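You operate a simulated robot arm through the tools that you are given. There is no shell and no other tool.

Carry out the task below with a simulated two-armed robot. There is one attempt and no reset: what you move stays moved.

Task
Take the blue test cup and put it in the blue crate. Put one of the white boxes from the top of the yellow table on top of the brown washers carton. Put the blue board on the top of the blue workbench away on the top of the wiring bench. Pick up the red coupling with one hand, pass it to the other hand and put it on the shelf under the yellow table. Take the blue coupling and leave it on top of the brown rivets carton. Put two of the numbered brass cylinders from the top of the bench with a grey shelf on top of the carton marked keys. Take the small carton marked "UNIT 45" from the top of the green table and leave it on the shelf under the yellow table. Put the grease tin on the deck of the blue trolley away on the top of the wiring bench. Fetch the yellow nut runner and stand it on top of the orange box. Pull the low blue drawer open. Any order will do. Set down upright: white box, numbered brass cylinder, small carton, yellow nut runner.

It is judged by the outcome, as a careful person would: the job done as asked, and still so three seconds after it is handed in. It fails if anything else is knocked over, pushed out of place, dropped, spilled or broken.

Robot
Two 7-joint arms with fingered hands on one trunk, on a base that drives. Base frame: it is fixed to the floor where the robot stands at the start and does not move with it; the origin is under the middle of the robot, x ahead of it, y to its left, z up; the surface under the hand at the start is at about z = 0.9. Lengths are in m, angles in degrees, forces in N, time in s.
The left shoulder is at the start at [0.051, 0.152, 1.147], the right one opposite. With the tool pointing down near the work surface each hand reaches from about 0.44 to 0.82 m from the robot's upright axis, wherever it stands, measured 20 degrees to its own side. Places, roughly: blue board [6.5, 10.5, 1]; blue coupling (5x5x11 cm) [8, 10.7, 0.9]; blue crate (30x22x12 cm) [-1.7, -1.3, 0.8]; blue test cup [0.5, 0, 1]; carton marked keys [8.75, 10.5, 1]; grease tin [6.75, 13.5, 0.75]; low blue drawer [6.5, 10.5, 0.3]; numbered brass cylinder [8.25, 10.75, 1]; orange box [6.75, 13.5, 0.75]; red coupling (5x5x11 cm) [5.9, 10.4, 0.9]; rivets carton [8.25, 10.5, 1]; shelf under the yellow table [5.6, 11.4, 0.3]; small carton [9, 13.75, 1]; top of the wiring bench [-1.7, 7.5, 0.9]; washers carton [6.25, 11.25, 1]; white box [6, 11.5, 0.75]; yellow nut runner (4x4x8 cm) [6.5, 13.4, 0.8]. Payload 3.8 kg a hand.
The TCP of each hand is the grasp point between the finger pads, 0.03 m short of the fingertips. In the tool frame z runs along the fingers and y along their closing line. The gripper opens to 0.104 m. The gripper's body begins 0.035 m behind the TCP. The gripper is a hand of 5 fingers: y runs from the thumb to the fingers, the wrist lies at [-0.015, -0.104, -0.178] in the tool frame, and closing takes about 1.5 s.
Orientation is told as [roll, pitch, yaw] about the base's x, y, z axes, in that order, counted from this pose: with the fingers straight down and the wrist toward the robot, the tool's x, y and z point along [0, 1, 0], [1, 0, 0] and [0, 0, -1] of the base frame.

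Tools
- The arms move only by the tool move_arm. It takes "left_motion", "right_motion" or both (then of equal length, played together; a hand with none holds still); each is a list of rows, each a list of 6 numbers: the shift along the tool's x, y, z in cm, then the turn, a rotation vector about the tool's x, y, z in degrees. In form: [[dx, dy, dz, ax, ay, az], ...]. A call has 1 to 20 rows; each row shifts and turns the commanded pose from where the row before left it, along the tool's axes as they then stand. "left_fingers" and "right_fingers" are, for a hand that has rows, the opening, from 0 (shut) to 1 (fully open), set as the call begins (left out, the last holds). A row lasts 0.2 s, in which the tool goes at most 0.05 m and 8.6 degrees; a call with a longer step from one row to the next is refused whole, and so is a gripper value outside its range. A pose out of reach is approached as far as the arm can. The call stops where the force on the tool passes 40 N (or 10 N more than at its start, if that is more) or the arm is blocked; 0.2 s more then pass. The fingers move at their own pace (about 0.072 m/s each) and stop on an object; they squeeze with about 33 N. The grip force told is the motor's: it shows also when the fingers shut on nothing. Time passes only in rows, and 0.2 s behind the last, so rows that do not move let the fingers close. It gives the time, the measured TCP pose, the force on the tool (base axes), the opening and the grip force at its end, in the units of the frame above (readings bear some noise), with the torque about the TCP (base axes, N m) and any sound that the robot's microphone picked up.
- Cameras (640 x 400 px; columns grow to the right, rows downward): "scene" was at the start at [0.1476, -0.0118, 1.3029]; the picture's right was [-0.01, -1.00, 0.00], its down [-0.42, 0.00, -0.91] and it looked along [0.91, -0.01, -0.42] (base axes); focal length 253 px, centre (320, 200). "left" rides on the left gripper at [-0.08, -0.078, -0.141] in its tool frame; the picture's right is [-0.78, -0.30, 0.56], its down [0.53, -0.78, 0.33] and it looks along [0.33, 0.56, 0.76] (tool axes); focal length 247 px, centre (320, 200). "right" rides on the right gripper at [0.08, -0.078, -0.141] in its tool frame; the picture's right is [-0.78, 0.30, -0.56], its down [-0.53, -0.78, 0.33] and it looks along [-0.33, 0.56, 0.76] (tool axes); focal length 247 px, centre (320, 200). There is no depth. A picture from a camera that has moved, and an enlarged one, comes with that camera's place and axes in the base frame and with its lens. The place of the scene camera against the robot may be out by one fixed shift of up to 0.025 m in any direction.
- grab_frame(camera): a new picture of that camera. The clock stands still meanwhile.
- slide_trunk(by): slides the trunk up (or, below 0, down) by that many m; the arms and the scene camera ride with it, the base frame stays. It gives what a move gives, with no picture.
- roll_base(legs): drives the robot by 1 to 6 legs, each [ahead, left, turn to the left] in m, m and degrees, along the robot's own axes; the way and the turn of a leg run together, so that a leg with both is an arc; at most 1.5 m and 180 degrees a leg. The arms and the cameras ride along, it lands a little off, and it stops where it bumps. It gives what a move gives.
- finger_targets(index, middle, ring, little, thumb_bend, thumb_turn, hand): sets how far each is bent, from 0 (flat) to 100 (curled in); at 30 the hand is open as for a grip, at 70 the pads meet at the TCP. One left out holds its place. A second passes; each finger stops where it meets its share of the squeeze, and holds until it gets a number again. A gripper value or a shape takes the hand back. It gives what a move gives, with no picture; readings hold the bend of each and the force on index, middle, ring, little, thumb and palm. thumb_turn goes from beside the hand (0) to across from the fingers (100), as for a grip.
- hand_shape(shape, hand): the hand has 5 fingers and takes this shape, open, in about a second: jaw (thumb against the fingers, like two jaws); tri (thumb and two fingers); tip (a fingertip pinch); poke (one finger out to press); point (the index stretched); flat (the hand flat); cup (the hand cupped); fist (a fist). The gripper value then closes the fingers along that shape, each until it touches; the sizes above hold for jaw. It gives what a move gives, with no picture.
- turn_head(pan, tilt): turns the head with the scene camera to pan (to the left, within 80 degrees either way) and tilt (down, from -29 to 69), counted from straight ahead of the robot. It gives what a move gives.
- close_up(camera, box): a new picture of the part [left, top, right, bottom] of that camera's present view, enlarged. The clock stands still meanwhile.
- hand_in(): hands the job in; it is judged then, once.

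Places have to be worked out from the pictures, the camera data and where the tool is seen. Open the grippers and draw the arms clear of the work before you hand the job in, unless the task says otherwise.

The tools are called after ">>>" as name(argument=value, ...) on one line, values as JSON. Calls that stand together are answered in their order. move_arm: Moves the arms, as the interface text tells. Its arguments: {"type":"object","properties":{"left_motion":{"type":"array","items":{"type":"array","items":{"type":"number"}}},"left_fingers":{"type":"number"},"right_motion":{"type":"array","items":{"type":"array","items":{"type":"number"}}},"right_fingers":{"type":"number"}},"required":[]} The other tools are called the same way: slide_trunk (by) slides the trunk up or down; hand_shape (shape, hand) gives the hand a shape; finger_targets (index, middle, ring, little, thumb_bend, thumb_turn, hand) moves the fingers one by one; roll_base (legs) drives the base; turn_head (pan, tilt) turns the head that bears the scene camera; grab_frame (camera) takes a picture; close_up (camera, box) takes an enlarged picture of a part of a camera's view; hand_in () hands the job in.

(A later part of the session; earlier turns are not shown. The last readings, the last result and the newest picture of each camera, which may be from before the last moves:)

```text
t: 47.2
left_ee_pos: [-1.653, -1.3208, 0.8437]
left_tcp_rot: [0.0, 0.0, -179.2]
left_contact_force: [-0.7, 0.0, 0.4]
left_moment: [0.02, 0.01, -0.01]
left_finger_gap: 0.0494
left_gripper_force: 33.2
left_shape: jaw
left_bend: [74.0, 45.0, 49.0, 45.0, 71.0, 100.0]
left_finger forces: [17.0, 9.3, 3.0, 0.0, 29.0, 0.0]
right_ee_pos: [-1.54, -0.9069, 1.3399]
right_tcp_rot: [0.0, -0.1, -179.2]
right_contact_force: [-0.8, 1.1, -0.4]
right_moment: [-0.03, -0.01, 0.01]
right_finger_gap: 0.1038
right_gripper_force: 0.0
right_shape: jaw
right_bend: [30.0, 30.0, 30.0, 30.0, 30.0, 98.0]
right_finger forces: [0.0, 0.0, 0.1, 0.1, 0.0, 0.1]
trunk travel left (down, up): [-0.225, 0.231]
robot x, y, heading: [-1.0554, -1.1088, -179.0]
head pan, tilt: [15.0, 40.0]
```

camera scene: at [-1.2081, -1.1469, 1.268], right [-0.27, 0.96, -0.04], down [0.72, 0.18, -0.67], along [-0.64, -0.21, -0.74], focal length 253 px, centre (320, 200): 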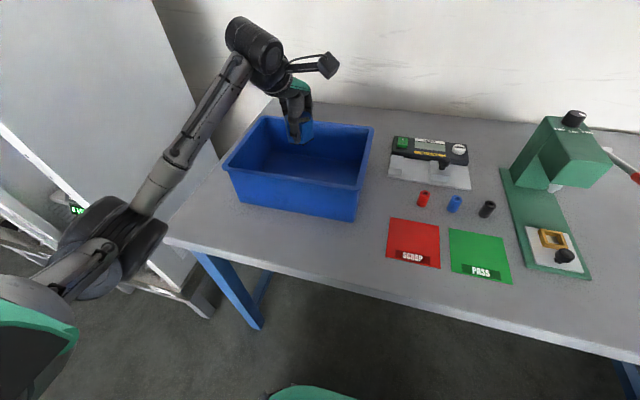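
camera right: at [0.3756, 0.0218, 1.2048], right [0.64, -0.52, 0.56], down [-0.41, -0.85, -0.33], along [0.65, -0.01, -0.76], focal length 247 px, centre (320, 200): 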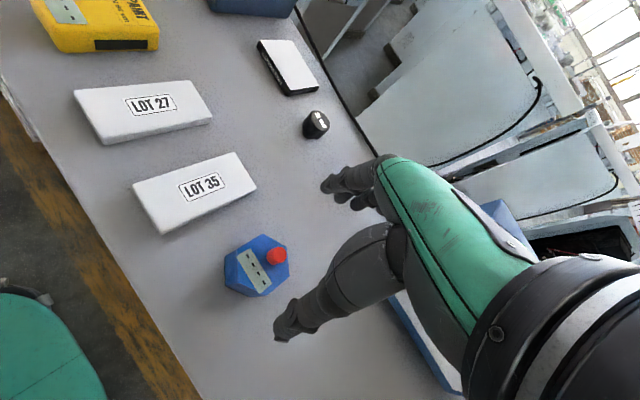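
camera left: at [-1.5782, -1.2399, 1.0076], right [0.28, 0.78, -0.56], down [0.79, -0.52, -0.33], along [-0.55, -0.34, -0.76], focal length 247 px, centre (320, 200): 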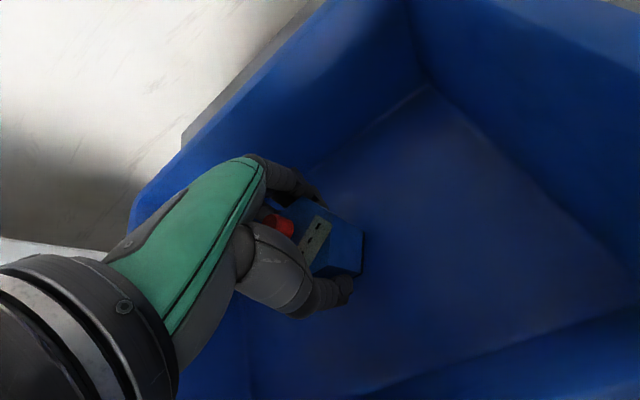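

The load vanished from the tool (+0.4 N), so the cup is about touching. One more small step, then I open the hand.

>>> move_arm(left_motion=[[0, 0, 0.3, 0, 0, 0], [0, 0, 0.3, 0, 0, 0], [0, 0, 0, 0, 0, 0]])

```text
t: 48.0
left_ee_pos: [-1.6526, -1.3213, 0.8425]
left_tcp_rot: [-0.1, -0.5, -179.1]
left_contact_force: [-0.3, -3.5, 23.6]
left_moment: [-0.09, 0.01, 0.01]
left_finger_gap: 0.0503
left_gripper_force: 32.9
left_shape: jaw
left_bend: [74.0, 45.0, 49.0, 45.0, 71.0, 100.0]
left_finger forces: [18.2, 10.9, 4.2, 0.0, 32.4, 0.0]
right_ee_pos: [-1.5369, -0.9061, 1.3416]
right_tcp_rot: [0.0, -0.2, -179.0]
right_contact_force: [0.2, 0.3, -0.2]
right_moment: [0.0, 0.0, -0.01]
right_finger_gap: 0.1036
right_gripper_force: 0.1
right_shape: jaw
right_bend: [30.0, 30.0, 30.0, 30.0, 30.0, 98.0]
right_finger forces: [0.0, 0.0, 0.0, 0.0, 0.0, 0.1]
trunk travel left (down, up): [-0.225, 0.231]
robot x, y, heading: [-1.0542, -1.1144, -179.4]
head pan, tilt: [15.0, 40.0]
```

Firm contact with the bottom (24 N). I open the hand and lift straight up.

>>> move_arm(left_motion=[[0, 0, -0.3, 0, 0, 0], [0, 0, 0, 0, 0, 0], [0, 0, 0, 0, 0, 0], [0, 0, 0, 0, 0, 0], [0, 0, 0, 0, 0, 0], [0, 0, 0, 0, 0, 0], [0, 0, 0, 0, 0, 0], [0, 0, -2, 0, 0, 0], [0, 0, -4, 0, 0, 0], [0, 0, -5, 0, 0, 0], [0, 0, -5, 0, 0, 0], [0, 0, -5, 0, 0, 0], [0, 0, -5, 0, 0, 0], [0, 0, 0, 0, 0, 0]], left_fingers=1)

>>> grab_frame(camera="scene")

>>> grab_frame(camera="left")

```text
t: 51.0
left_ee_pos: [-1.6543, -1.3198, 1.1025]
left_tcp_rot: [-0.1, 0.2, -179.1]
left_contact_force: [0.7, -0.1, 0.1]
left_moment: [0.02, -0.01, -0.01]
left_finger_gap: 0.1037
left_gripper_force: 0.1
left_shape: jaw
left_bend: [30.0, 30.0, 30.0, 30.0, 30.0, 98.0]
left_finger forces: [0.1, 0.0, 0.0, 0.0, 0.0, 0.0]
right_ee_pos: [-1.5404, -0.9075, 1.3391]
right_tcp_rot: [0.0, 0.0, -179.1]
right_contact_force: [0.0, 1.2, -1.3]
right_moment: [-0.02, 0.02, -0.02]
right_finger_gap: 0.1037
right_gripper_force: 0.1
right_shape: jaw
right_bend: [30.0, 30.0, 30.0, 30.0, 30.0, 98.0]
right_finger forces: [0.1, 0.0, 0.0, 0.1, 0.0, 0.1]
trunk travel left (down, up): [-0.225, 0.231]
robot x, y, heading: [-1.0547, -1.1117, -179.3]
head pan, tilt: [15.0, 40.0]
```

```text
taken
camera scene: at [-1.2082, -1.1472, 1.2679], right [-0.27, 0.96, -0.04], down [0.72, 0.18, -0.67], along [-0.64, -0.21, -0.74], focal length 253 px, centre (320, 200)
```

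scene: 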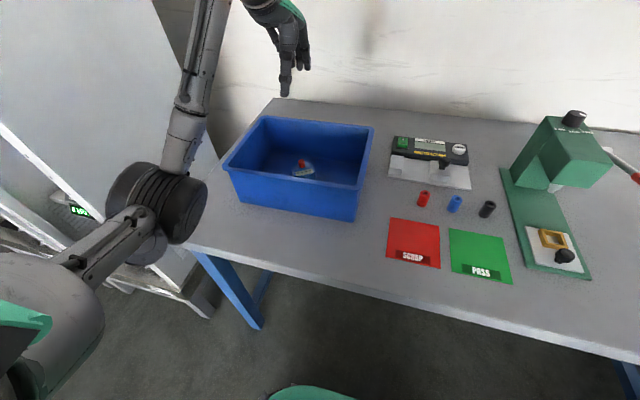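

```text
taken
camera left: at [-1.5772, -1.2382, 1.243], right [0.29, 0.78, -0.56], down [0.78, -0.52, -0.33], along [-0.55, -0.34, -0.76], focal length 247 px, centre (320, 200)
```

left: 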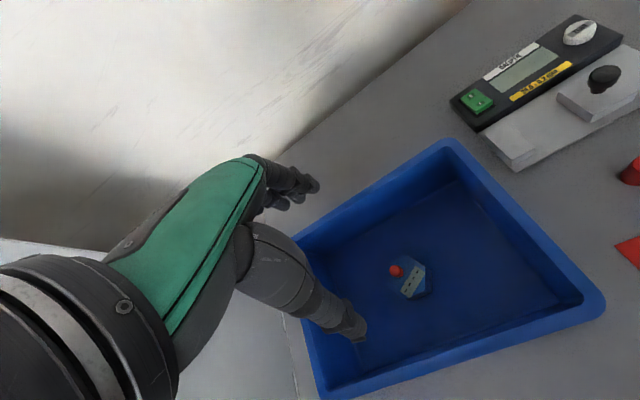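

The cup stands upright in the crate. I back off, turn to face along the aisle (+y) and look at the way ahead.

>>> roll_base(legs=[[-0.4, 0, 0], [0, 0, -91]])

>>> turn_head(pan=0, tilt=12)

>>> grab_frame(camera="scene")

```text
t: 57.4
left_ee_pos: [-0.839, -0.4982, 1.1019]
left_tcp_rot: [0.0, 0.0, 88.2]
left_contact_force: [-0.3, 0.2, -0.2]
left_moment: [0.05, 0.0, -0.01]
left_finger_gap: 0.1034
left_gripper_force: 0.1
left_shape: jaw
left_bend: [30.0, 30.0, 30.0, 30.0, 30.0, 98.0]
left_finger forces: [0.0, 0.0, 0.0, 0.0, 0.0, 0.0]
right_ee_pos: [-0.4328, -0.6302, 1.34]
right_tcp_rot: [0.0, -0.1, 88.1]
right_contact_force: [-0.2, -0.6, -0.5]
right_moment: [0.03, 0.02, 0.01]
right_finger_gap: 0.1037
right_gripper_force: 0.0
right_shape: jaw
right_bend: [30.0, 30.0, 30.0, 30.0, 30.0, 98.0]
right_finger forces: [0.1, 0.0, 0.0, 0.0, 0.1, 0.0]
trunk travel left (down, up): [-0.225, 0.231]
robot x, y, heading: [-0.6586, -1.1085, 88.2]
head pan, tilt: [15.0, 40.0]
```

```text
t: 58.4
left_ee_pos: [-0.8385, -0.4974, 1.1009]
left_tcp_rot: [0.0, 0.0, 88.0]
left_contact_force: [0.1, 0.0, 0.0]
left_moment: [-0.04, -0.03, -0.02]
left_finger_gap: 0.1039
left_gripper_force: 0.0
left_shape: jaw
left_bend: [30.0, 30.0, 30.0, 30.0, 30.0, 98.0]
left_finger forces: [0.0, 0.0, 0.0, 0.1, 0.0, 0.0]
right_ee_pos: [-0.4315, -0.6313, 1.3399]
right_tcp_rot: [0.0, -0.1, 88.0]
right_contact_force: [-0.1, -0.5, -0.7]
right_moment: [-0.02, -0.04, 0.01]
right_finger_gap: 0.1035
right_gripper_force: 0.0
right_shape: jaw
right_bend: [30.0, 30.0, 30.0, 30.0, 30.0, 98.0]
right_finger forces: [0.0, 0.0, 0.1, 0.0, 0.0, 0.1]
trunk travel left (down, up): [-0.225, 0.231]
robot x, y, heading: [-0.6557, -1.1075, 88.5]
head pan, tilt: [0.0, 12.0]
```

```text
taken
camera scene: at [-0.6655, -0.9579, 1.3103], right [1.0, -0.03, 0.0], down [-0.01, -0.34, -0.94], along [0.03, 0.94, -0.34], focal length 253 px, centre (320, 200)
```

scene: 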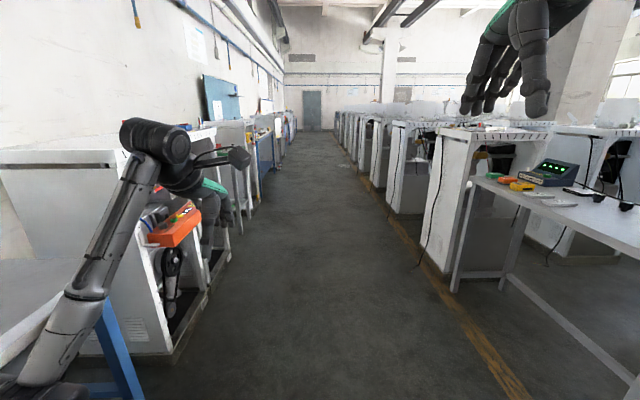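

The aisle is clear between x≈-1.35 and 0.3. I correct the heading and drive ahead along it.

>>> roll_base(legs=[[0, 0, 1.6], [1.5, 0, 0], [1.5, 0, 0], [1.5, 0, 0], [1.5, 0, 0]])

>>> grab_frame(camera="scene")

```text
t: 87.0
left_ee_pos: [-0.7659, 5.4538, 1.1012]
left_tcp_rot: [0.0, 0.0, 88.8]
left_contact_force: [-0.1, 0.2, 0.0]
left_moment: [-0.02, 0.01, 0.0]
left_finger_gap: 0.1039
left_gripper_force: 0.0
left_shape: jaw
left_bend: [30.0, 30.0, 30.0, 30.0, 30.0, 98.0]
left_finger forces: [0.0, 0.0, 0.0, 0.0, 0.0, 0.1]
right_ee_pos: [-0.3572, 5.3265, 1.3386]
right_tcp_rot: [0.0, 0.0, 88.9]
right_contact_force: [1.2, 0.1, 0.5]
right_moment: [0.02, 0.0, 0.01]
right_finger_gap: 0.1039
right_gripper_force: 0.0
right_shape: jaw
right_bend: [30.0, 30.0, 30.0, 30.0, 30.0, 98.0]
right_finger forces: [0.1, 0.0, 0.0, 0.1, 0.0, 0.0]
trunk travel left (down, up): [-0.225, 0.231]
robot x, y, heading: [-0.5795, 4.8476, 89.0]
head pan, tilt: [0.0, 12.0]
```

```text
taken
camera scene: at [-0.5869, 4.9966, 1.3104], right [1.0, -0.02, 0.0], down [-0.01, -0.34, -0.94], along [0.02, 0.94, -0.34], focal length 253 px, centre (320, 200)
```

scene: 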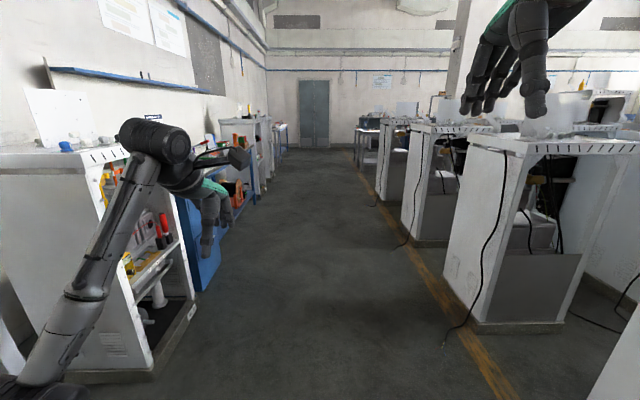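

The way ahead stays clear. I drive on about 2.8 m and look both ways.

>>> roll_base(legs=[[1.4, 0, 1], [1.4, 0, 0]])

>>> turn_head(pan=70, tilt=20)

>>> grab_frame(camera="scene")

>>> turn_head(pan=-50, tilt=12)

>>> grab_frame(camera="scene")

>>> turn_head(pan=0, tilt=12)

>>> grab_frame(camera="scene")

```text
t: 100.6
left_ee_pos: [-0.7256, 8.2583, 1.1015]
left_tcp_rot: [-0.1, 0.0, 89.5]
left_contact_force: [-0.1, -0.4, 0.4]
left_moment: [0.02, -0.01, 0.01]
left_finger_gap: 0.104
left_gripper_force: 0.1
left_shape: jaw
left_bend: [30.0, 30.0, 30.0, 30.0, 30.0, 98.0]
left_finger forces: [0.0, 0.0, 0.1, 0.0, 0.0, 0.1]
right_ee_pos: [-0.3179, 8.1341, 1.3399]
right_tcp_rot: [0.1, -0.1, 89.4]
right_contact_force: [0.0, -0.8, -0.3]
right_moment: [0.01, 0.0, 0.03]
right_finger_gap: 0.1035
right_gripper_force: 0.1
right_shape: jaw
right_bend: [30.0, 30.0, 30.0, 30.0, 30.0, 98.0]
right_finger forces: [0.0, 0.0, 0.0, 0.1, 0.0, 0.0]
trunk travel left (down, up): [-0.225, 0.231]
robot x, y, heading: [-0.535, 7.6534, 89.7]
head pan, tilt: [0.0, 12.0]
```

```text
t: 102.0
left_ee_pos: [-0.7267, 8.2571, 1.1016]
left_tcp_rot: [0.0, 0.0, 89.4]
left_contact_force: [0.1, -0.3, 1.3]
left_moment: [-0.04, -0.01, 0.0]
left_finger_gap: 0.1039
left_gripper_force: 0.1
left_shape: jaw
left_bend: [30.0, 30.0, 30.0, 30.0, 30.0, 98.0]
left_finger forces: [0.0, 0.0, 0.0, 0.0, 0.0, 0.0]
right_ee_pos: [-0.3165, 8.1346, 1.3394]
right_tcp_rot: [0.0, 0.1, 89.4]
right_contact_force: [0.3, -0.8, -0.6]
right_moment: [0.01, -0.02, 0.0]
right_finger_gap: 0.1039
right_gripper_force: 0.0
right_shape: jaw
right_bend: [30.0, 30.0, 30.0, 30.0, 30.0, 98.0]
right_finger forces: [0.1, 0.0, 0.0, 0.0, 0.0, 0.1]
trunk travel left (down, up): [-0.225, 0.231]
robot x, y, heading: [-0.5335, 7.6526, 89.2]
head pan, tilt: [70.0, 20.0]
```

```text
taken
camera scene: at [-0.6317, 7.7407, 1.3061], right [0.35, 0.93, -0.13], down [0.32, -0.25, -0.91], along [-0.88, 0.28, -0.38], focal length 253 px, centre (320, 200)
```

scene: 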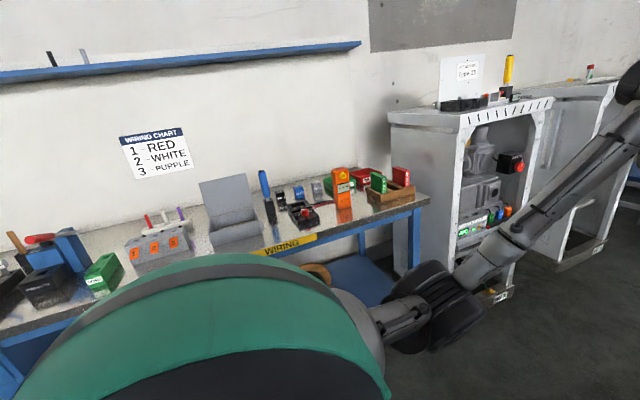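

```text
t: 104.0
left_ee_pos: [-0.7266, 8.2571, 1.1015]
left_tcp_rot: [0.0, 0.1, 89.4]
left_contact_force: [0.2, 0.0, 0.4]
left_moment: [0.03, -0.01, 0.04]
left_finger_gap: 0.1036
left_gripper_force: 0.1
left_shape: jaw
left_bend: [30.0, 30.0, 30.0, 30.0, 30.0, 98.0]
left_finger forces: [0.0, 0.0, 0.1, 0.0, 0.1, 0.1]
right_ee_pos: [-0.3167, 8.1342, 1.3393]
right_tcp_rot: [0.1, 0.0, 89.4]
right_contact_force: [0.6, -0.1, -0.5]
right_moment: [-0.01, 0.02, -0.03]
right_finger_gap: 0.1037
right_gripper_force: 0.0
right_shape: jaw
right_bend: [30.0, 30.0, 30.0, 30.0, 30.0, 98.0]
right_finger forces: [0.0, 0.0, 0.0, 0.0, 0.0, 0.0]
trunk travel left (down, up): [-0.225, 0.231]
robot x, y, heading: [-0.5332, 7.6538, 89.4]
head pan, tilt: [-50.0, 12.0]
```

```text
taken
camera scene: at [-0.4725, 7.7686, 1.3151], right [0.64, -0.77, 0.11], down [-0.16, -0.27, -0.95], along [0.76, 0.59, -0.29], focal length 253 px, centre (320, 200)
```

scene: 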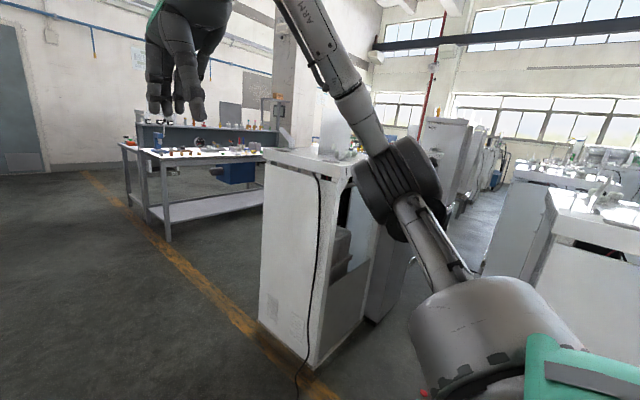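

```text
t: 105.2
left_ee_pos: [-0.7259, 8.2574, 1.101]
left_tcp_rot: [0.1, 0.0, 89.4]
left_contact_force: [0.4, -0.7, 0.4]
left_moment: [0.03, 0.04, 0.04]
left_finger_gap: 0.1037
left_gripper_force: 0.0
left_shape: jaw
left_bend: [30.0, 30.0, 30.0, 30.0, 30.0, 98.0]
left_finger forces: [0.0, 0.1, 0.0, 0.1, 0.0, 0.1]
right_ee_pos: [-0.3172, 8.1353, 1.341]
right_tcp_rot: [0.0, 0.0, 89.4]
right_contact_force: [-0.3, -0.2, -0.4]
right_moment: [-0.01, 0.0, -0.04]
right_finger_gap: 0.1037
right_gripper_force: 0.1
right_shape: jaw
right_bend: [30.0, 30.0, 30.0, 30.0, 30.0, 98.0]
right_finger forces: [0.0, 0.0, 0.0, 0.0, 0.0, 0.1]
trunk travel left (down, up): [-0.225, 0.231]
robot x, y, heading: [-0.5331, 7.6562, 89.4]
head pan, tilt: [0.0, 12.0]
```

```text
taken
camera scene: at [-0.5435, 7.8023, 1.3104], right [1.0, -0.01, 0.0], down [0.0, -0.34, -0.94], along [0.01, 0.94, -0.34], focal length 253 px, centre (320, 200)
```

scene: 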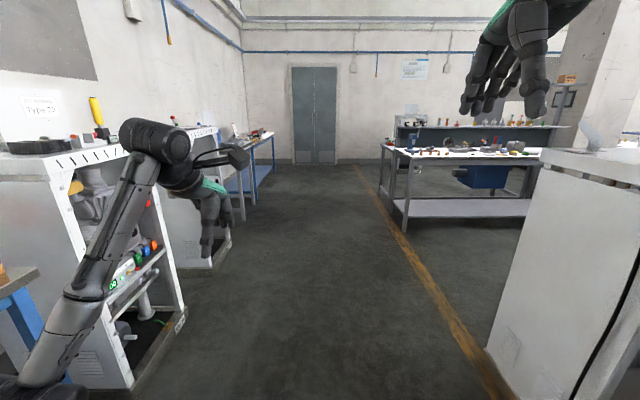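

The wiring bench (label "WIRING") is on the left at y≈7.2. I drive a bit further and look to the right for the far work area.

>>> roll_base(legs=[[1.0, 0, 0], [0, 0, -60]])

>>> grab_frame(camera="scene")

>>> turn_head(pan=-40, tilt=12)

>>> grab_frame(camera="scene")

```text
t: 113.1
left_ee_pos: [-0.089, 9.1448, 1.1016]
left_tcp_rot: [0.0, 0.1, 29.3]
left_contact_force: [-0.2, 0.2, -0.2]
left_moment: [0.03, -0.02, -0.01]
left_finger_gap: 0.1037
left_gripper_force: 0.0
left_shape: jaw
left_bend: [30.0, 30.0, 30.0, 30.0, 30.0, 98.0]
left_finger forces: [0.1, 0.0, 0.1, 0.0, 0.1, 0.1]
right_ee_pos: [0.0073, 8.7281, 1.3393]
right_tcp_rot: [-0.1, -0.1, 29.3]
right_contact_force: [-0.5, 0.6, 0.1]
right_moment: [-0.04, -0.02, 0.02]
right_finger_gap: 0.1039
right_gripper_force: 0.2
right_shape: jaw
right_bend: [30.0, 30.0, 30.0, 30.0, 30.0, 98.0]
right_finger forces: [0.0, 0.0, 0.1, 0.0, 0.1, 0.1]
trunk travel left (down, up): [-0.225, 0.231]
robot x, y, heading: [-0.5197, 8.6762, 29.3]
head pan, tilt: [0.0, 12.0]
```

```text
taken
camera scene: at [-0.3901, 8.7431, 1.3104], right [0.49, -0.87, 0.0], down [-0.3, -0.17, -0.94], along [0.82, 0.46, -0.34], focal length 253 px, centre (320, 200)
```

scene: 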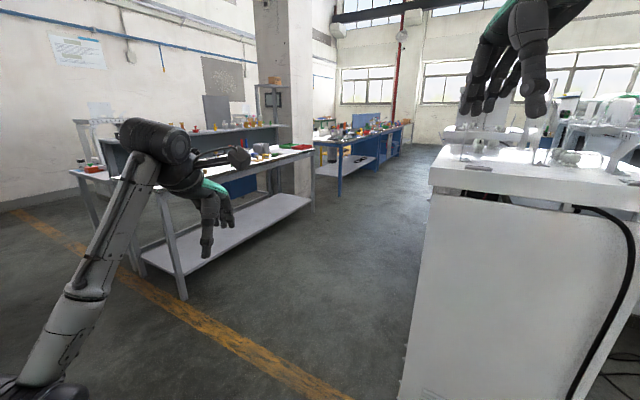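

```text
t: 114.2
left_ee_pos: [-0.0913, 9.1436, 1.1027]
left_tcp_rot: [0.0, 0.0, 29.2]
left_contact_force: [0.2, -0.3, -0.4]
left_moment: [-0.02, 0.01, 0.02]
left_finger_gap: 0.1039
left_gripper_force: 0.0
left_shape: jaw
left_bend: [30.0, 30.0, 30.0, 30.0, 30.0, 98.0]
left_finger forces: [0.0, 0.1, 0.0, 0.1, 0.0, 0.0]
right_ee_pos: [0.007, 8.7268, 1.3391]
right_tcp_rot: [0.0, 0.0, 29.4]
right_contact_force: [0.7, -0.4, -0.4]
right_moment: [-0.01, -0.01, -0.03]
right_finger_gap: 0.1036
right_gripper_force: 0.1
right_shape: jaw
right_bend: [30.0, 30.0, 30.0, 30.0, 30.0, 98.0]
right_finger forces: [0.1, 0.0, 0.0, 0.1, 0.0, 0.1]
trunk travel left (down, up): [-0.225, 0.231]
robot x, y, heading: [-0.5176, 8.6747, 29.4]
head pan, tilt: [-40.0, 12.0]
```

```text
taken
camera scene: at [-0.3796, 8.6803, 1.3134], right [-0.18, -0.98, 0.09], down [-0.32, -0.03, -0.95], along [0.93, -0.2, -0.31], focal length 253 px, centre (320, 200)
```

scene: 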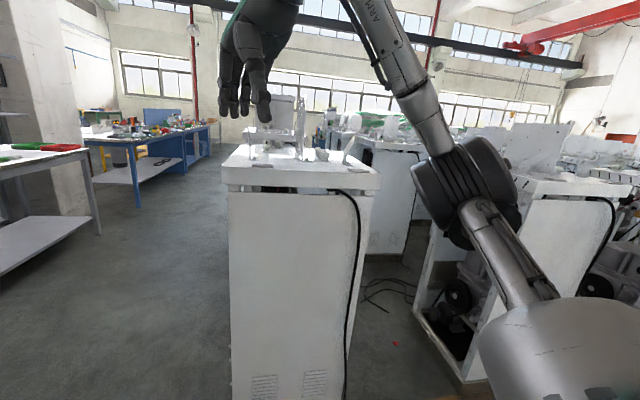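

There is a cross aisle between the cabinets (y<8.9) and a grey bench (y>10.3). I take its middle at y≈9.55, heading +x.

>>> roll_base(legs=[[0, 0, -29.4], [0, 0.88, 0], [1.5, 0, 0]])

>>> turn_head(pan=10, tilt=12)

>>> grab_frame(camera="scene")

```text
t: 127.4
left_ee_pos: [1.5958, 9.7277, 1.1015]
left_tcp_rot: [-0.1, 0.0, -1.4]
left_contact_force: [-0.4, -0.2, -0.1]
left_moment: [0.05, -0.01, 0.05]
left_finger_gap: 0.1038
left_gripper_force: 0.1
left_shape: jaw
left_bend: [30.0, 30.0, 30.0, 30.0, 30.0, 98.0]
left_finger forces: [0.0, 0.0, 0.0, 0.0, 0.0, 0.1]
right_ee_pos: [1.4662, 9.3176, 1.339]
right_tcp_rot: [0.0, 0.0, -1.3]
right_contact_force: [-0.4, -0.1, -0.6]
right_moment: [-0.01, -0.01, 0.03]
right_finger_gap: 0.1036
right_gripper_force: 0.0
right_shape: jaw
right_bend: [30.0, 30.0, 30.0, 30.0, 30.0, 98.0]
right_finger forces: [0.1, 0.1, 0.0, 0.1, 0.0, 0.1]
trunk travel left (down, up): [-0.225, 0.231]
robot x, y, heading: [0.9845, 9.5423, -1.4]
head pan, tilt: [-40.0, 12.0]
```

```text
t: 128.5
left_ee_pos: [1.595, 9.7263, 1.102]
left_tcp_rot: [0.0, -0.1, -1.4]
left_contact_force: [0.1, 0.5, -0.3]
left_moment: [0.0, 0.03, -0.01]
left_finger_gap: 0.1034
left_gripper_force: 0.1
left_shape: jaw
left_bend: [30.0, 30.0, 30.0, 30.0, 30.0, 98.0]
left_finger forces: [0.1, 0.1, 0.0, 0.1, 0.0, 0.0]
right_ee_pos: [1.468, 9.3177, 1.3397]
right_tcp_rot: [0.0, 0.0, -1.2]
right_contact_force: [0.0, -0.1, -0.1]
right_moment: [-0.02, 0.02, 0.0]
right_finger_gap: 0.1039
right_gripper_force: 0.1
right_shape: jaw
right_bend: [30.0, 30.0, 30.0, 30.0, 30.0, 98.0]
right_finger forces: [0.1, 0.0, 0.0, 0.0, 0.0, 0.0]
trunk travel left (down, up): [-0.225, 0.231]
robot x, y, heading: [0.9874, 9.5366, -1.2]
head pan, tilt: [10.0, 12.0]
```

```text
taken
camera scene: at [1.1363, 9.5421, 1.3106], right [0.15, -0.99, -0.02], down [-0.34, -0.03, -0.94], along [0.93, 0.15, -0.34], focal length 253 px, centre (320, 200)
```

scene: 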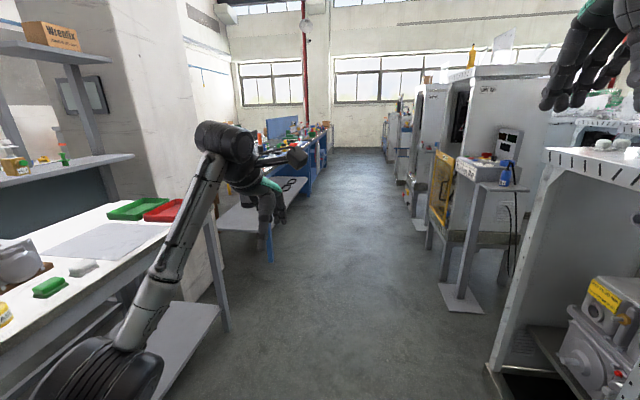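

The cross aisle continues; blue-legged benches on the left start at x≈3. I drive on to x≈4 at y≈9.5.

>>> roll_base(legs=[[0, 0, 1.3], [1.5, 0, 0], [1.4, 0, 0]])

>>> turn_head(pan=25, tilt=12)

>>> grab_frame(camera="scene")

```text
t: 142.9
left_ee_pos: [4.4867, 9.6778, 1.1014]
left_tcp_rot: [0.0, 0.0, -1.5]
left_contact_force: [0.6, -0.8, 0.8]
left_moment: [0.0, -0.01, 0.02]
left_finger_gap: 0.1036
left_gripper_force: 0.1
left_shape: jaw
left_bend: [30.0, 30.0, 30.0, 30.0, 30.0, 98.0]
left_finger forces: [0.1, 0.0, 0.0, 0.0, 0.0, 0.0]
right_ee_pos: [4.3576, 9.2704, 1.3391]
right_tcp_rot: [-0.1, 0.0, -1.3]
right_contact_force: [-0.5, 0.4, 1.0]
right_moment: [-0.01, -0.01, 0.02]
right_finger_gap: 0.1039
right_gripper_force: 0.1
right_shape: jaw
right_bend: [30.0, 30.0, 30.0, 30.0, 30.0, 98.0]
right_finger forces: [0.0, 0.1, 0.0, 0.0, 0.0, 0.0]
trunk travel left (down, up): [-0.225, 0.231]
robot x, y, heading: [3.8817, 9.4961, -1.5]
head pan, tilt: [10.0, 12.0]
```

```text
t: 143.6
left_ee_pos: [4.4873, 9.6779, 1.102]
left_tcp_rot: [0.0, 0.0, -1.3]
left_contact_force: [0.4, 0.4, -1.3]
left_moment: [0.01, 0.0, 0.03]
left_finger_gap: 0.1037
left_gripper_force: 0.1
left_shape: jaw
left_bend: [30.0, 30.0, 30.0, 30.0, 30.0, 98.0]
left_finger forces: [0.0, 0.0, 0.0, 0.1, 0.0, 0.0]
right_ee_pos: [4.3581, 9.2704, 1.3387]
right_tcp_rot: [0.0, 0.0, -1.3]
right_contact_force: [0.6, -0.3, 1.6]
right_moment: [-0.03, 0.02, 0.01]
right_finger_gap: 0.1035
right_gripper_force: 0.1
right_shape: jaw
right_bend: [30.0, 30.0, 30.0, 30.0, 30.0, 98.0]
right_finger forces: [0.0, 0.1, 0.1, 0.1, 0.0, 0.1]
trunk travel left (down, up): [-0.225, 0.231]
robot x, y, heading: [3.879, 9.4934, -1.5]
head pan, tilt: [25.0, 12.0]
```

```text
taken
camera scene: at [4.0215, 9.5183, 1.3116], right [0.4, -0.92, -0.06], down [-0.33, -0.08, -0.94], along [0.86, 0.39, -0.33], focal length 253 px, centre (320, 200)
```

scene: 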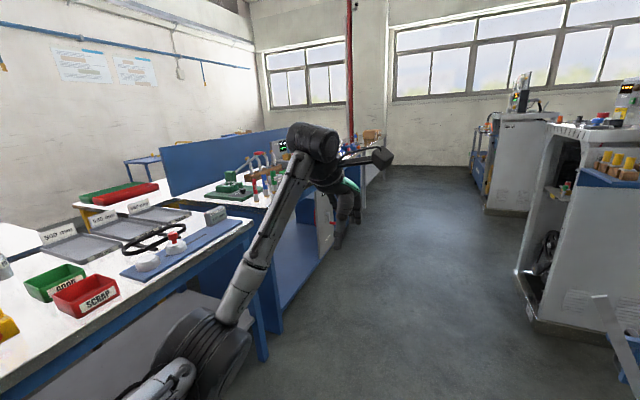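

The blue workbench with red and blue clamps starts at x≈5 on the left. I drive to x≈6.1, then turn left to face it.

>>> roll_base(legs=[[1.1, 0, 1.5], [1.1, 0, 0], [0, 0, 90]])

>>> turn_head(pan=0, tilt=20)

>>> grab_frame(camera="scene")

```text
t: 158.3
left_ee_pos: [5.8563, 10.1101, 1.1016]
left_tcp_rot: [0.0, 0.0, 92.1]
left_contact_force: [0.2, 0.6, 0.6]
left_moment: [-0.02, 0.02, 0.01]
left_finger_gap: 0.1038
left_gripper_force: 0.0
left_shape: jaw
left_bend: [30.0, 30.0, 30.0, 30.0, 30.0, 98.0]
left_finger forces: [0.0, 0.0, 0.0, 0.0, 0.0, 0.0]
right_ee_pos: [6.2708, 10.0055, 1.3386]
right_tcp_rot: [0.0, -0.1, 92.2]
right_contact_force: [0.1, -0.1, 0.0]
right_moment: [0.01, 0.01, 0.01]
right_finger_gap: 0.1038
right_gripper_force: 0.1
right_shape: jaw
right_bend: [30.0, 30.0, 30.0, 30.0, 30.0, 98.0]
right_finger forces: [0.1, 0.1, 0.1, 0.0, 0.0, 0.0]
trunk travel left (down, up): [-0.225, 0.231]
robot x, y, heading: [6.0784, 9.5164, 92.3]
head pan, tilt: [25.0, 12.0]
```

```text
t: 159.2
left_ee_pos: [5.8576, 10.1092, 1.1012]
left_tcp_rot: [0.0, 0.0, 92.1]
left_contact_force: [0.2, 0.1, 0.3]
left_moment: [-0.02, -0.03, -0.01]
left_finger_gap: 0.1037
left_gripper_force: 0.0
left_shape: jaw
left_bend: [30.0, 30.0, 30.0, 30.0, 30.0, 98.0]
left_finger forces: [0.0, 0.0, 0.0, 0.0, 0.1, 0.0]
right_ee_pos: [6.2711, 10.0066, 1.3397]
right_tcp_rot: [-0.1, 0.0, 92.3]
right_contact_force: [-0.5, 0.0, 0.4]
right_moment: [0.01, 0.0, -0.04]
right_finger_gap: 0.1037
right_gripper_force: 0.0
right_shape: jaw
right_bend: [30.0, 30.0, 30.0, 30.0, 30.0, 98.0]
right_finger forces: [0.0, 0.0, 0.0, 0.0, 0.1, 0.0]
trunk travel left (down, up): [-0.225, 0.231]
robot x, y, heading: [6.0751, 9.5153, 92.3]
head pan, tilt: [0.0, 20.0]
```

```text
taken
camera scene: at [6.0611, 9.662, 1.2975], right [1.0, 0.04, 0.0], down [0.02, -0.47, -0.88], along [-0.03, 0.88, -0.47], focal length 253 px, centre (320, 200)
```

scene: 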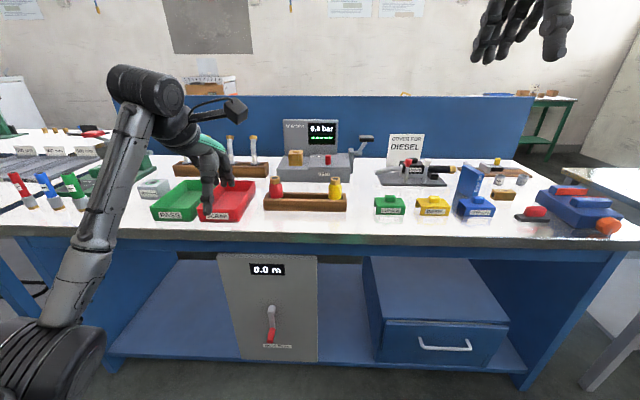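

This is the blue workbench: the low blue drawer sits at the lower right. I zoom in on the top to find the blue board and the red coupling.

>>> close_up(camera="scene", box=[140, 110, 380, 260])

>>> close_up(camera="scene", box=[360, 120, 640, 260])

>>> close_up(camera="scene", box=[340, 240, 600, 400])

>>> close_up(camera="scene", box=[0, 100, 240, 260])

```text
2.67 times, centred on (260, 185) of scene
camera zoom: at [6.0611, 9.662, 1.2975], right [1.0, 0.04, 0.0], down [0.02, -0.47, -0.88], along [-0.03, 0.88, -0.47], focal length 675 px, centre (480, 240)
```

zoom: 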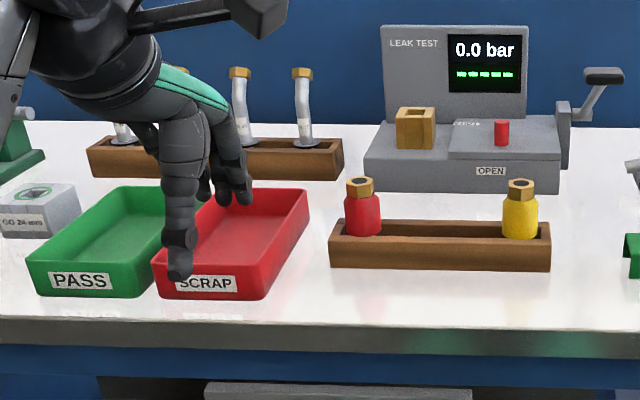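

```text
2.29 times, centred on (500, 190) of scene
camera zoom: at [6.0611, 9.662, 1.2975], right [1.0, 0.04, 0.0], down [0.02, -0.47, -0.88], along [-0.03, 0.88, -0.47], focal length 578 px, centre (-91, 223)
```

zoom: 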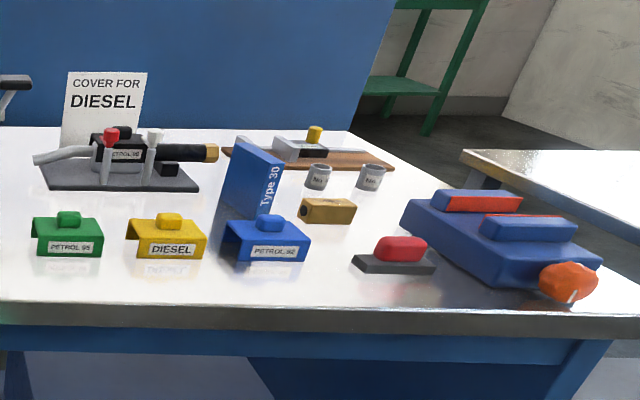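

```text
2.46 times, centred on (470, 320) of scene
camera zoom: at [6.0611, 9.662, 1.2975], right [1.0, 0.04, 0.0], down [0.02, -0.47, -0.88], along [-0.03, 0.88, -0.47], focal length 623 px, centre (-49, -95)
```

zoom: 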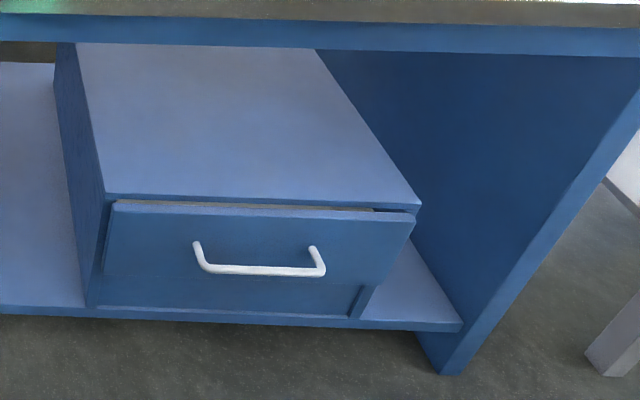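

```text
2.50 times, centred on (120, 180) of scene
camera zoom: at [6.0611, 9.662, 1.2975], right [1.0, 0.04, 0.0], down [0.02, -0.47, -0.88], along [-0.03, 0.88, -0.47], focal length 633 px, centre (820, 250)
```

zoom: 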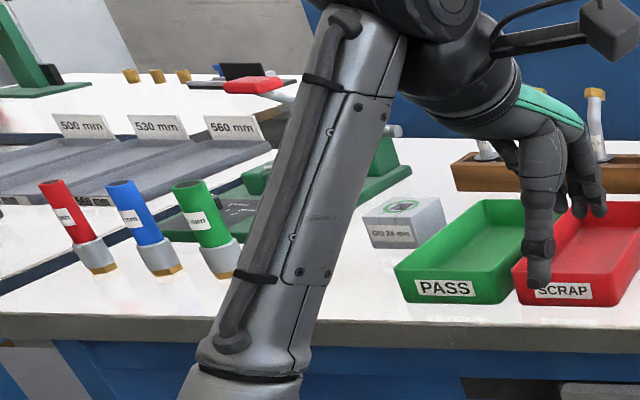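

The blue board is the small upright "Type 30" plate near [6.5,10.4]; the red coupling stands in the wooden tray near [5.89,10.39]. I drive 0.27 m nearer so the left hand can take the coupling.

>>> roll_base(legs=[[0.27, 0, -2]])

>>> turn_head(pan=0, tilt=40)

>>> grab_frame(camera="scene")

>>> grab_frame(camera="left")

>>> grab_frame(camera="right")

```text
t: 161.1
left_ee_pos: [5.8708, 10.3869, 1.1025]
left_tcp_rot: [0.0, 0.0, 90.2]
left_contact_force: [-0.1, 0.2, 0.0]
left_moment: [-0.01, 0.03, -0.05]
left_finger_gap: 0.1036
left_gripper_force: 0.1
left_shape: jaw
left_bend: [30.0, 30.0, 30.0, 30.0, 30.0, 98.0]
left_finger forces: [0.0, 0.0, 0.0, 0.0, 0.1, 0.0]
right_ee_pos: [6.2828, 10.271, 1.3402]
right_tcp_rot: [0.1, -0.1, 90.4]
right_contact_force: [0.3, 0.8, -0.1]
right_moment: [0.0, -0.02, -0.02]
right_finger_gap: 0.1037
right_gripper_force: 0.1
right_shape: jaw
right_bend: [30.0, 30.0, 30.0, 30.0, 30.0, 98.0]
right_finger forces: [0.1, 0.0, 0.0, 0.1, 0.1, 0.0]
trunk travel left (down, up): [-0.225, 0.231]
robot x, y, heading: [6.0691, 9.7871, 90.2]
head pan, tilt: [0.0, 20.0]
```

```text
t: 162.0
left_ee_pos: [5.8703, 10.3891, 1.1015]
left_tcp_rot: [-0.1, 0.0, 90.1]
left_contact_force: [-0.3, -0.1, 0.3]
left_moment: [-0.02, 0.02, 0.02]
left_finger_gap: 0.1036
left_gripper_force: 0.1
left_shape: jaw
left_bend: [30.0, 30.0, 30.0, 30.0, 30.0, 98.0]
left_finger forces: [0.0, 0.0, 0.1, 0.1, 0.1, 0.1]
right_ee_pos: [6.2819, 10.272, 1.3401]
right_tcp_rot: [-0.1, 0.0, 90.3]
right_contact_force: [-0.2, 0.0, -0.3]
right_moment: [0.0, 0.02, 0.01]
right_finger_gap: 0.1037
right_gripper_force: 0.0
right_shape: jaw
right_bend: [30.0, 30.0, 30.0, 30.0, 30.0, 98.0]
right_finger forces: [0.0, 0.1, 0.1, 0.0, 0.0, 0.0]
trunk travel left (down, up): [-0.225, 0.231]
robot x, y, heading: [6.0721, 9.7891, 90.0]
head pan, tilt: [0.0, 40.0]
```

```text
taken
camera scene: at [6.0608, 9.9217, 1.2675], right [1.0, 0.0, 0.0], down [0.0, -0.74, -0.67], along [0.0, 0.67, -0.74], focal length 253 px, centre (320, 200)
```

scene: 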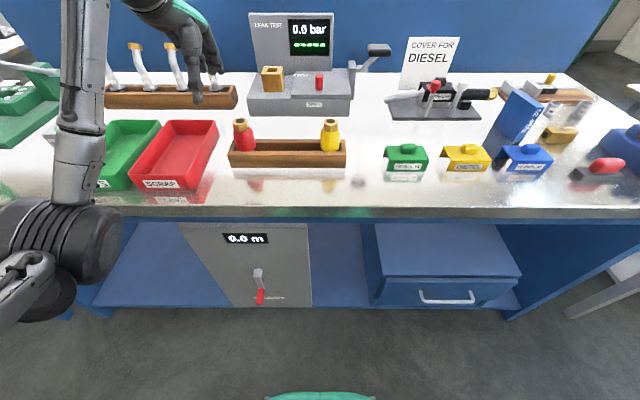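

```text
taken
camera left: at [5.952, 10.3121, 1.2428], right [0.78, -0.29, -0.56], down [-0.53, -0.78, -0.33], along [-0.34, 0.55, -0.76], focal length 247 px, centre (320, 200)
```

left: 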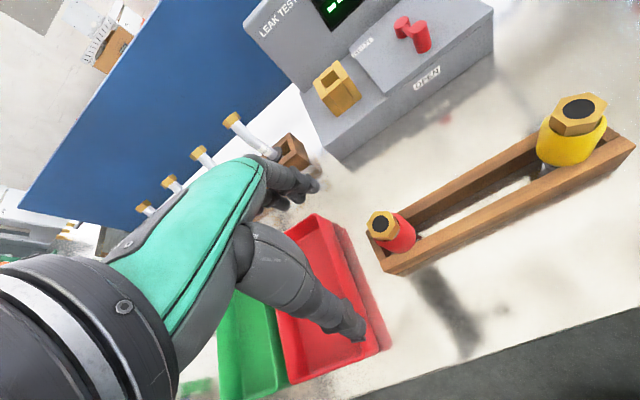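

```text
taken
camera right: at [6.2028, 10.1927, 1.4828], right [0.77, 0.3, 0.56], down [0.54, -0.77, -0.33], along [0.33, 0.56, -0.76], focal length 247 px, centre (320, 200)
```

right: 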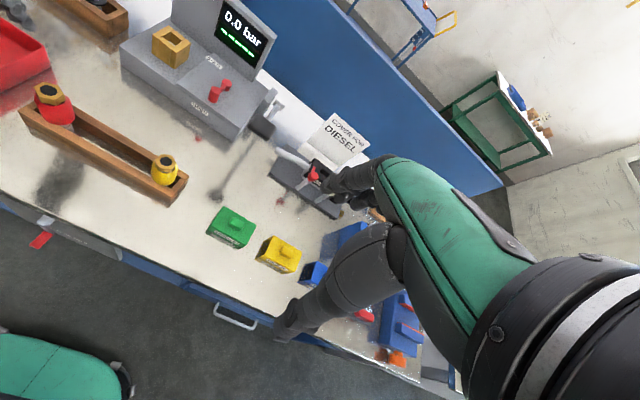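

Both hand cameras put the coupling's top at ≈[5.904,10.416,1.0]. I centre the left hand over it, go partly down, and check.

>>> move_arm(left_motion=[[-1.7, 1.4, 0, 0, 0, 0], [-1.7, 1.3, 0, 0, 0, 0], [0, 0, 3, 0, 0, 0], [0, 0, 2, 0, 0, 0], [0, 0, 0, 0, 0, 0]], left_fingers=1)

>>> grab_frame(camera="left")

>>> close_up(camera="scene", box=[160, 60, 360, 200])

```text
t: 163.2
left_ee_pos: [5.907, 10.4151, 1.0518]
left_tcp_rot: [0.0, 0.0, 90.2]
left_contact_force: [0.6, -0.6, -1.0]
left_moment: [-0.01, 0.0, -0.01]
left_finger_gap: 0.1039
left_gripper_force: 0.2
left_shape: jaw
left_bend: [30.0, 30.0, 30.0, 30.0, 30.0, 98.0]
left_finger forces: [0.0, 0.1, 0.0, 0.0, 0.0, 0.0]
right_ee_pos: [6.2834, 10.2709, 1.3397]
right_tcp_rot: [0.0, -0.1, 90.3]
right_contact_force: [0.4, -0.1, -1.6]
right_moment: [0.0, 0.0, 0.0]
right_finger_gap: 0.1037
right_gripper_force: 0.1
right_shape: jaw
right_bend: [30.0, 30.0, 30.0, 30.0, 30.0, 98.0]
right_finger forces: [0.0, 0.1, 0.0, 0.1, 0.0, 0.1]
trunk travel left (down, up): [-0.225, 0.231]
robot x, y, heading: [6.0755, 9.7861, 90.3]
head pan, tilt: [0.0, 40.0]
```

```text
taken
camera left: at [5.9876, 10.3383, 1.1925], right [0.78, -0.29, -0.56], down [-0.53, -0.78, -0.33], along [-0.34, 0.56, -0.76], focal length 247 px, centre (320, 200)
```

left: 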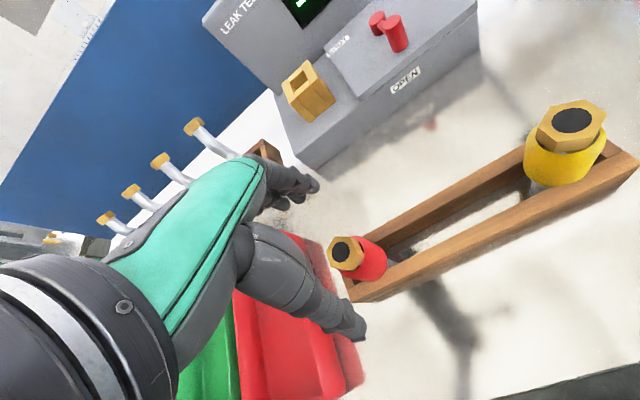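

```text
2.86 times, centred on (260, 130) of scene
camera zoom: at [6.061, 9.9213, 1.2676], right [1.0, 0.0, 0.0], down [0.0, -0.74, -0.67], along [0.0, 0.67, -0.74], focal length 723 px, centre (491, 400)
```

zoom: 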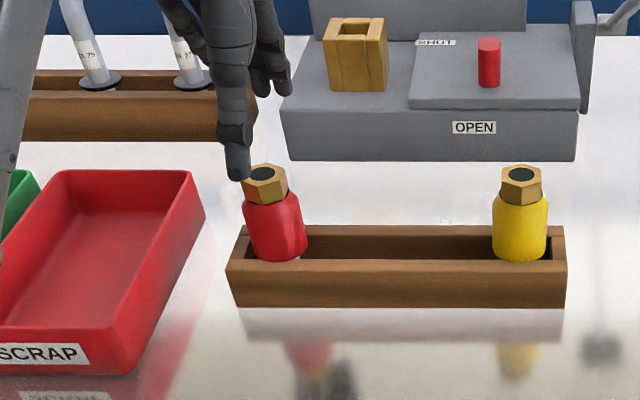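

Aligned within a few millimetres. I lower the left hand to z≈0.975 around the nut and upper body and close it.

>>> move_arm(left_motion=[[0, 0.2, 3, 0, 0, 0], [0, 0, 3, 0, 0, 0], [0, 0, 1.6, 0, 0, 0], [0, 0, 0, 0, 0, 0]], left_fingers=1)

>>> move_arm(left_motion=[[0, 0, 0, 0, 0, 0], [0, 0, 0, 0, 0, 0], [0, 0, 0, 0, 0, 0], [0, 0, 0, 0, 0, 0], [0, 0, 0, 0, 0, 0], [0, 0, 0, 0, 0, 0], [0, 0, 0, 0, 0, 0], [0, 0, 0, 0, 0, 0]], left_fingers=0)

>>> grab_frame(camera="left")

>>> close_up(camera="scene", box=[160, 60, 360, 200])

```text
t: 164.2
left_ee_pos: [5.9051, 10.4169, 0.976]
left_tcp_rot: [0.0, 0.0, 90.2]
left_contact_force: [-0.4, -0.8, 0.4]
left_moment: [-0.03, 0.0, -0.01]
left_finger_gap: 0.1038
left_gripper_force: 0.1
left_shape: jaw
left_bend: [30.0, 30.0, 30.0, 30.0, 30.0, 98.0]
left_finger forces: [0.0, 0.1, 0.0, 0.1, 0.0, 0.0]
right_ee_pos: [6.2822, 10.2705, 1.3391]
right_tcp_rot: [0.1, -0.1, 90.4]
right_contact_force: [0.1, -0.1, -0.3]
right_moment: [-0.01, 0.02, -0.02]
right_finger_gap: 0.1038
right_gripper_force: 0.0
right_shape: jaw
right_bend: [30.0, 30.0, 30.0, 30.0, 30.0, 98.0]
right_finger forces: [0.0, 0.0, 0.0, 0.0, 0.1, 0.0]
trunk travel left (down, up): [-0.225, 0.231]
robot x, y, heading: [6.0729, 9.7858, 90.4]
head pan, tilt: [0.0, 40.0]
```

```text
t: 166.0
left_ee_pos: [5.9044, 10.4173, 0.9751]
left_tcp_rot: [-0.1, 0.1, 90.2]
left_contact_force: [0.3, -0.3, 0.3]
left_moment: [0.0, -0.03, -0.05]
left_finger_gap: 0.0296
left_gripper_force: 33.2
left_shape: jaw
left_bend: [74.0, 47.0, 52.0, 49.0, 75.0, 100.0]
left_finger forces: [14.1, 9.1, 3.1, 0.0, 24.2, 0.1]
right_ee_pos: [6.2825, 10.2694, 1.3403]
right_tcp_rot: [-0.1, -0.1, 90.3]
right_contact_force: [0.0, 0.2, 0.6]
right_moment: [-0.03, 0.02, 0.01]
right_finger_gap: 0.1037
right_gripper_force: 0.0
right_shape: jaw
right_bend: [30.0, 30.0, 30.0, 30.0, 30.0, 98.0]
right_finger forces: [0.0, 0.0, 0.0, 0.0, 0.0, 0.0]
trunk travel left (down, up): [-0.225, 0.231]
robot x, y, heading: [6.0732, 9.7882, 90.4]
head pan, tilt: [0.0, 40.0]
```

```text
taken
camera left: at [5.9861, 10.3407, 1.1164], right [0.78, -0.29, -0.56], down [-0.53, -0.78, -0.33], along [-0.34, 0.55, -0.76], focal length 247 px, centre (320, 200)
```

left: 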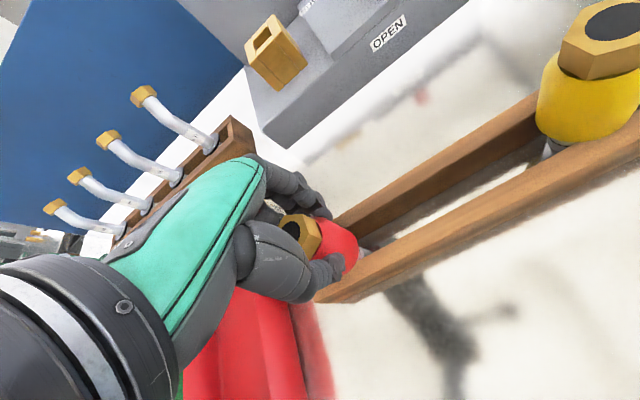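

```text
2.86 times, centred on (260, 130) of scene
camera zoom: at [6.0608, 9.9215, 1.2675], right [1.0, 0.0, 0.0], down [0.0, -0.74, -0.67], along [0.0, 0.67, -0.74], focal length 723 px, centre (491, 400)
```

zoom: 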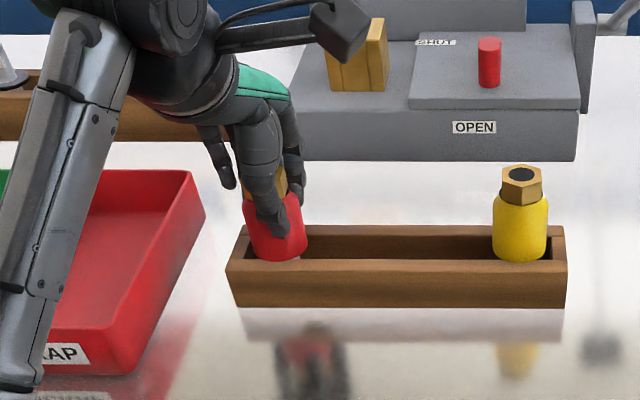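

The coupling is pinched by thumb, index and middle. I lift it straight up out of the tray.

>>> move_arm(left_motion=[[0, 0, -1, 0, 0, 0], [0, 0, -2, 0, 0, 0], [0, 0, -3, 0, 0, 0], [0, 0, -4, 0, 0, 0], [0, 0, -4, 0, 0, 0], [0, 0, 0, 0, 0, 0]])

>>> grab_frame(camera="left")

>>> grab_frame(camera="scene")

```text
t: 167.4
left_ee_pos: [5.9061, 10.4166, 1.1158]
left_tcp_rot: [-0.1, 0.2, 90.1]
left_contact_force: [1.0, 0.3, -2.4]
left_moment: [-0.04, -0.03, -0.02]
left_finger_gap: 0.0299
left_gripper_force: 33.2
left_shape: jaw
left_bend: [74.0, 47.0, 52.0, 49.0, 75.0, 100.0]
left_finger forces: [14.1, 9.5, 3.3, 0.1, 24.0, 0.0]
right_ee_pos: [6.2821, 10.2719, 1.3388]
right_tcp_rot: [0.1, 0.1, 90.4]
right_contact_force: [-0.4, 0.3, -0.4]
right_moment: [-0.02, 0.0, -0.02]
right_finger_gap: 0.1038
right_gripper_force: 0.0
right_shape: jaw
right_bend: [30.0, 30.0, 30.0, 30.0, 30.0, 98.0]
right_finger forces: [0.0, 0.0, 0.0, 0.1, 0.0, 0.0]
trunk travel left (down, up): [-0.225, 0.231]
robot x, y, heading: [6.074, 9.7859, 90.1]
head pan, tilt: [0.0, 40.0]
```

```text
taken
camera left: at [5.9867, 10.3406, 1.2558], right [0.78, -0.29, -0.56], down [-0.53, -0.78, -0.33], along [-0.34, 0.55, -0.76], focal length 247 px, centre (320, 200)
```

left: 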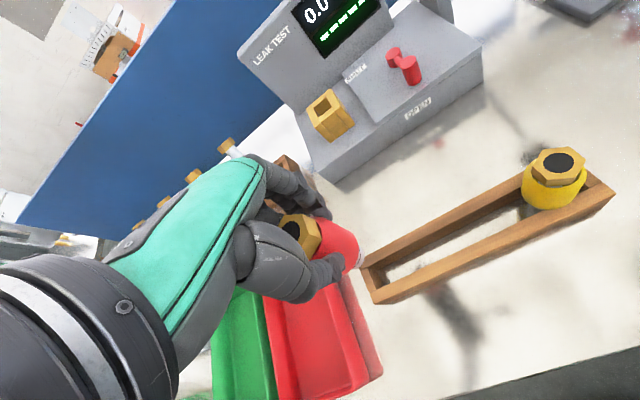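

```text
taken
camera scene: at [6.0604, 9.9221, 1.2674], right [1.0, 0.0, 0.0], down [0.0, -0.74, -0.67], along [0.0, 0.67, -0.74], focal length 253 px, centre (320, 200)
```

scene: 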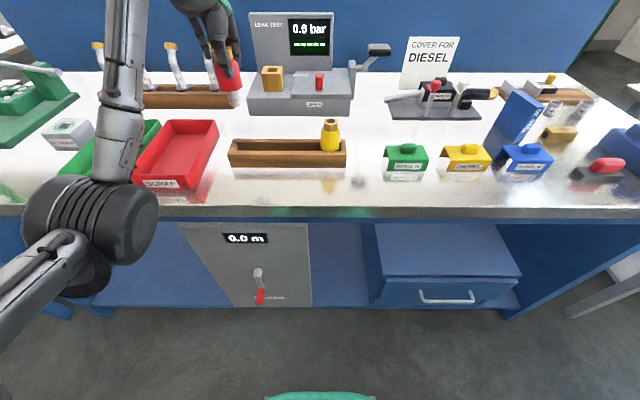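

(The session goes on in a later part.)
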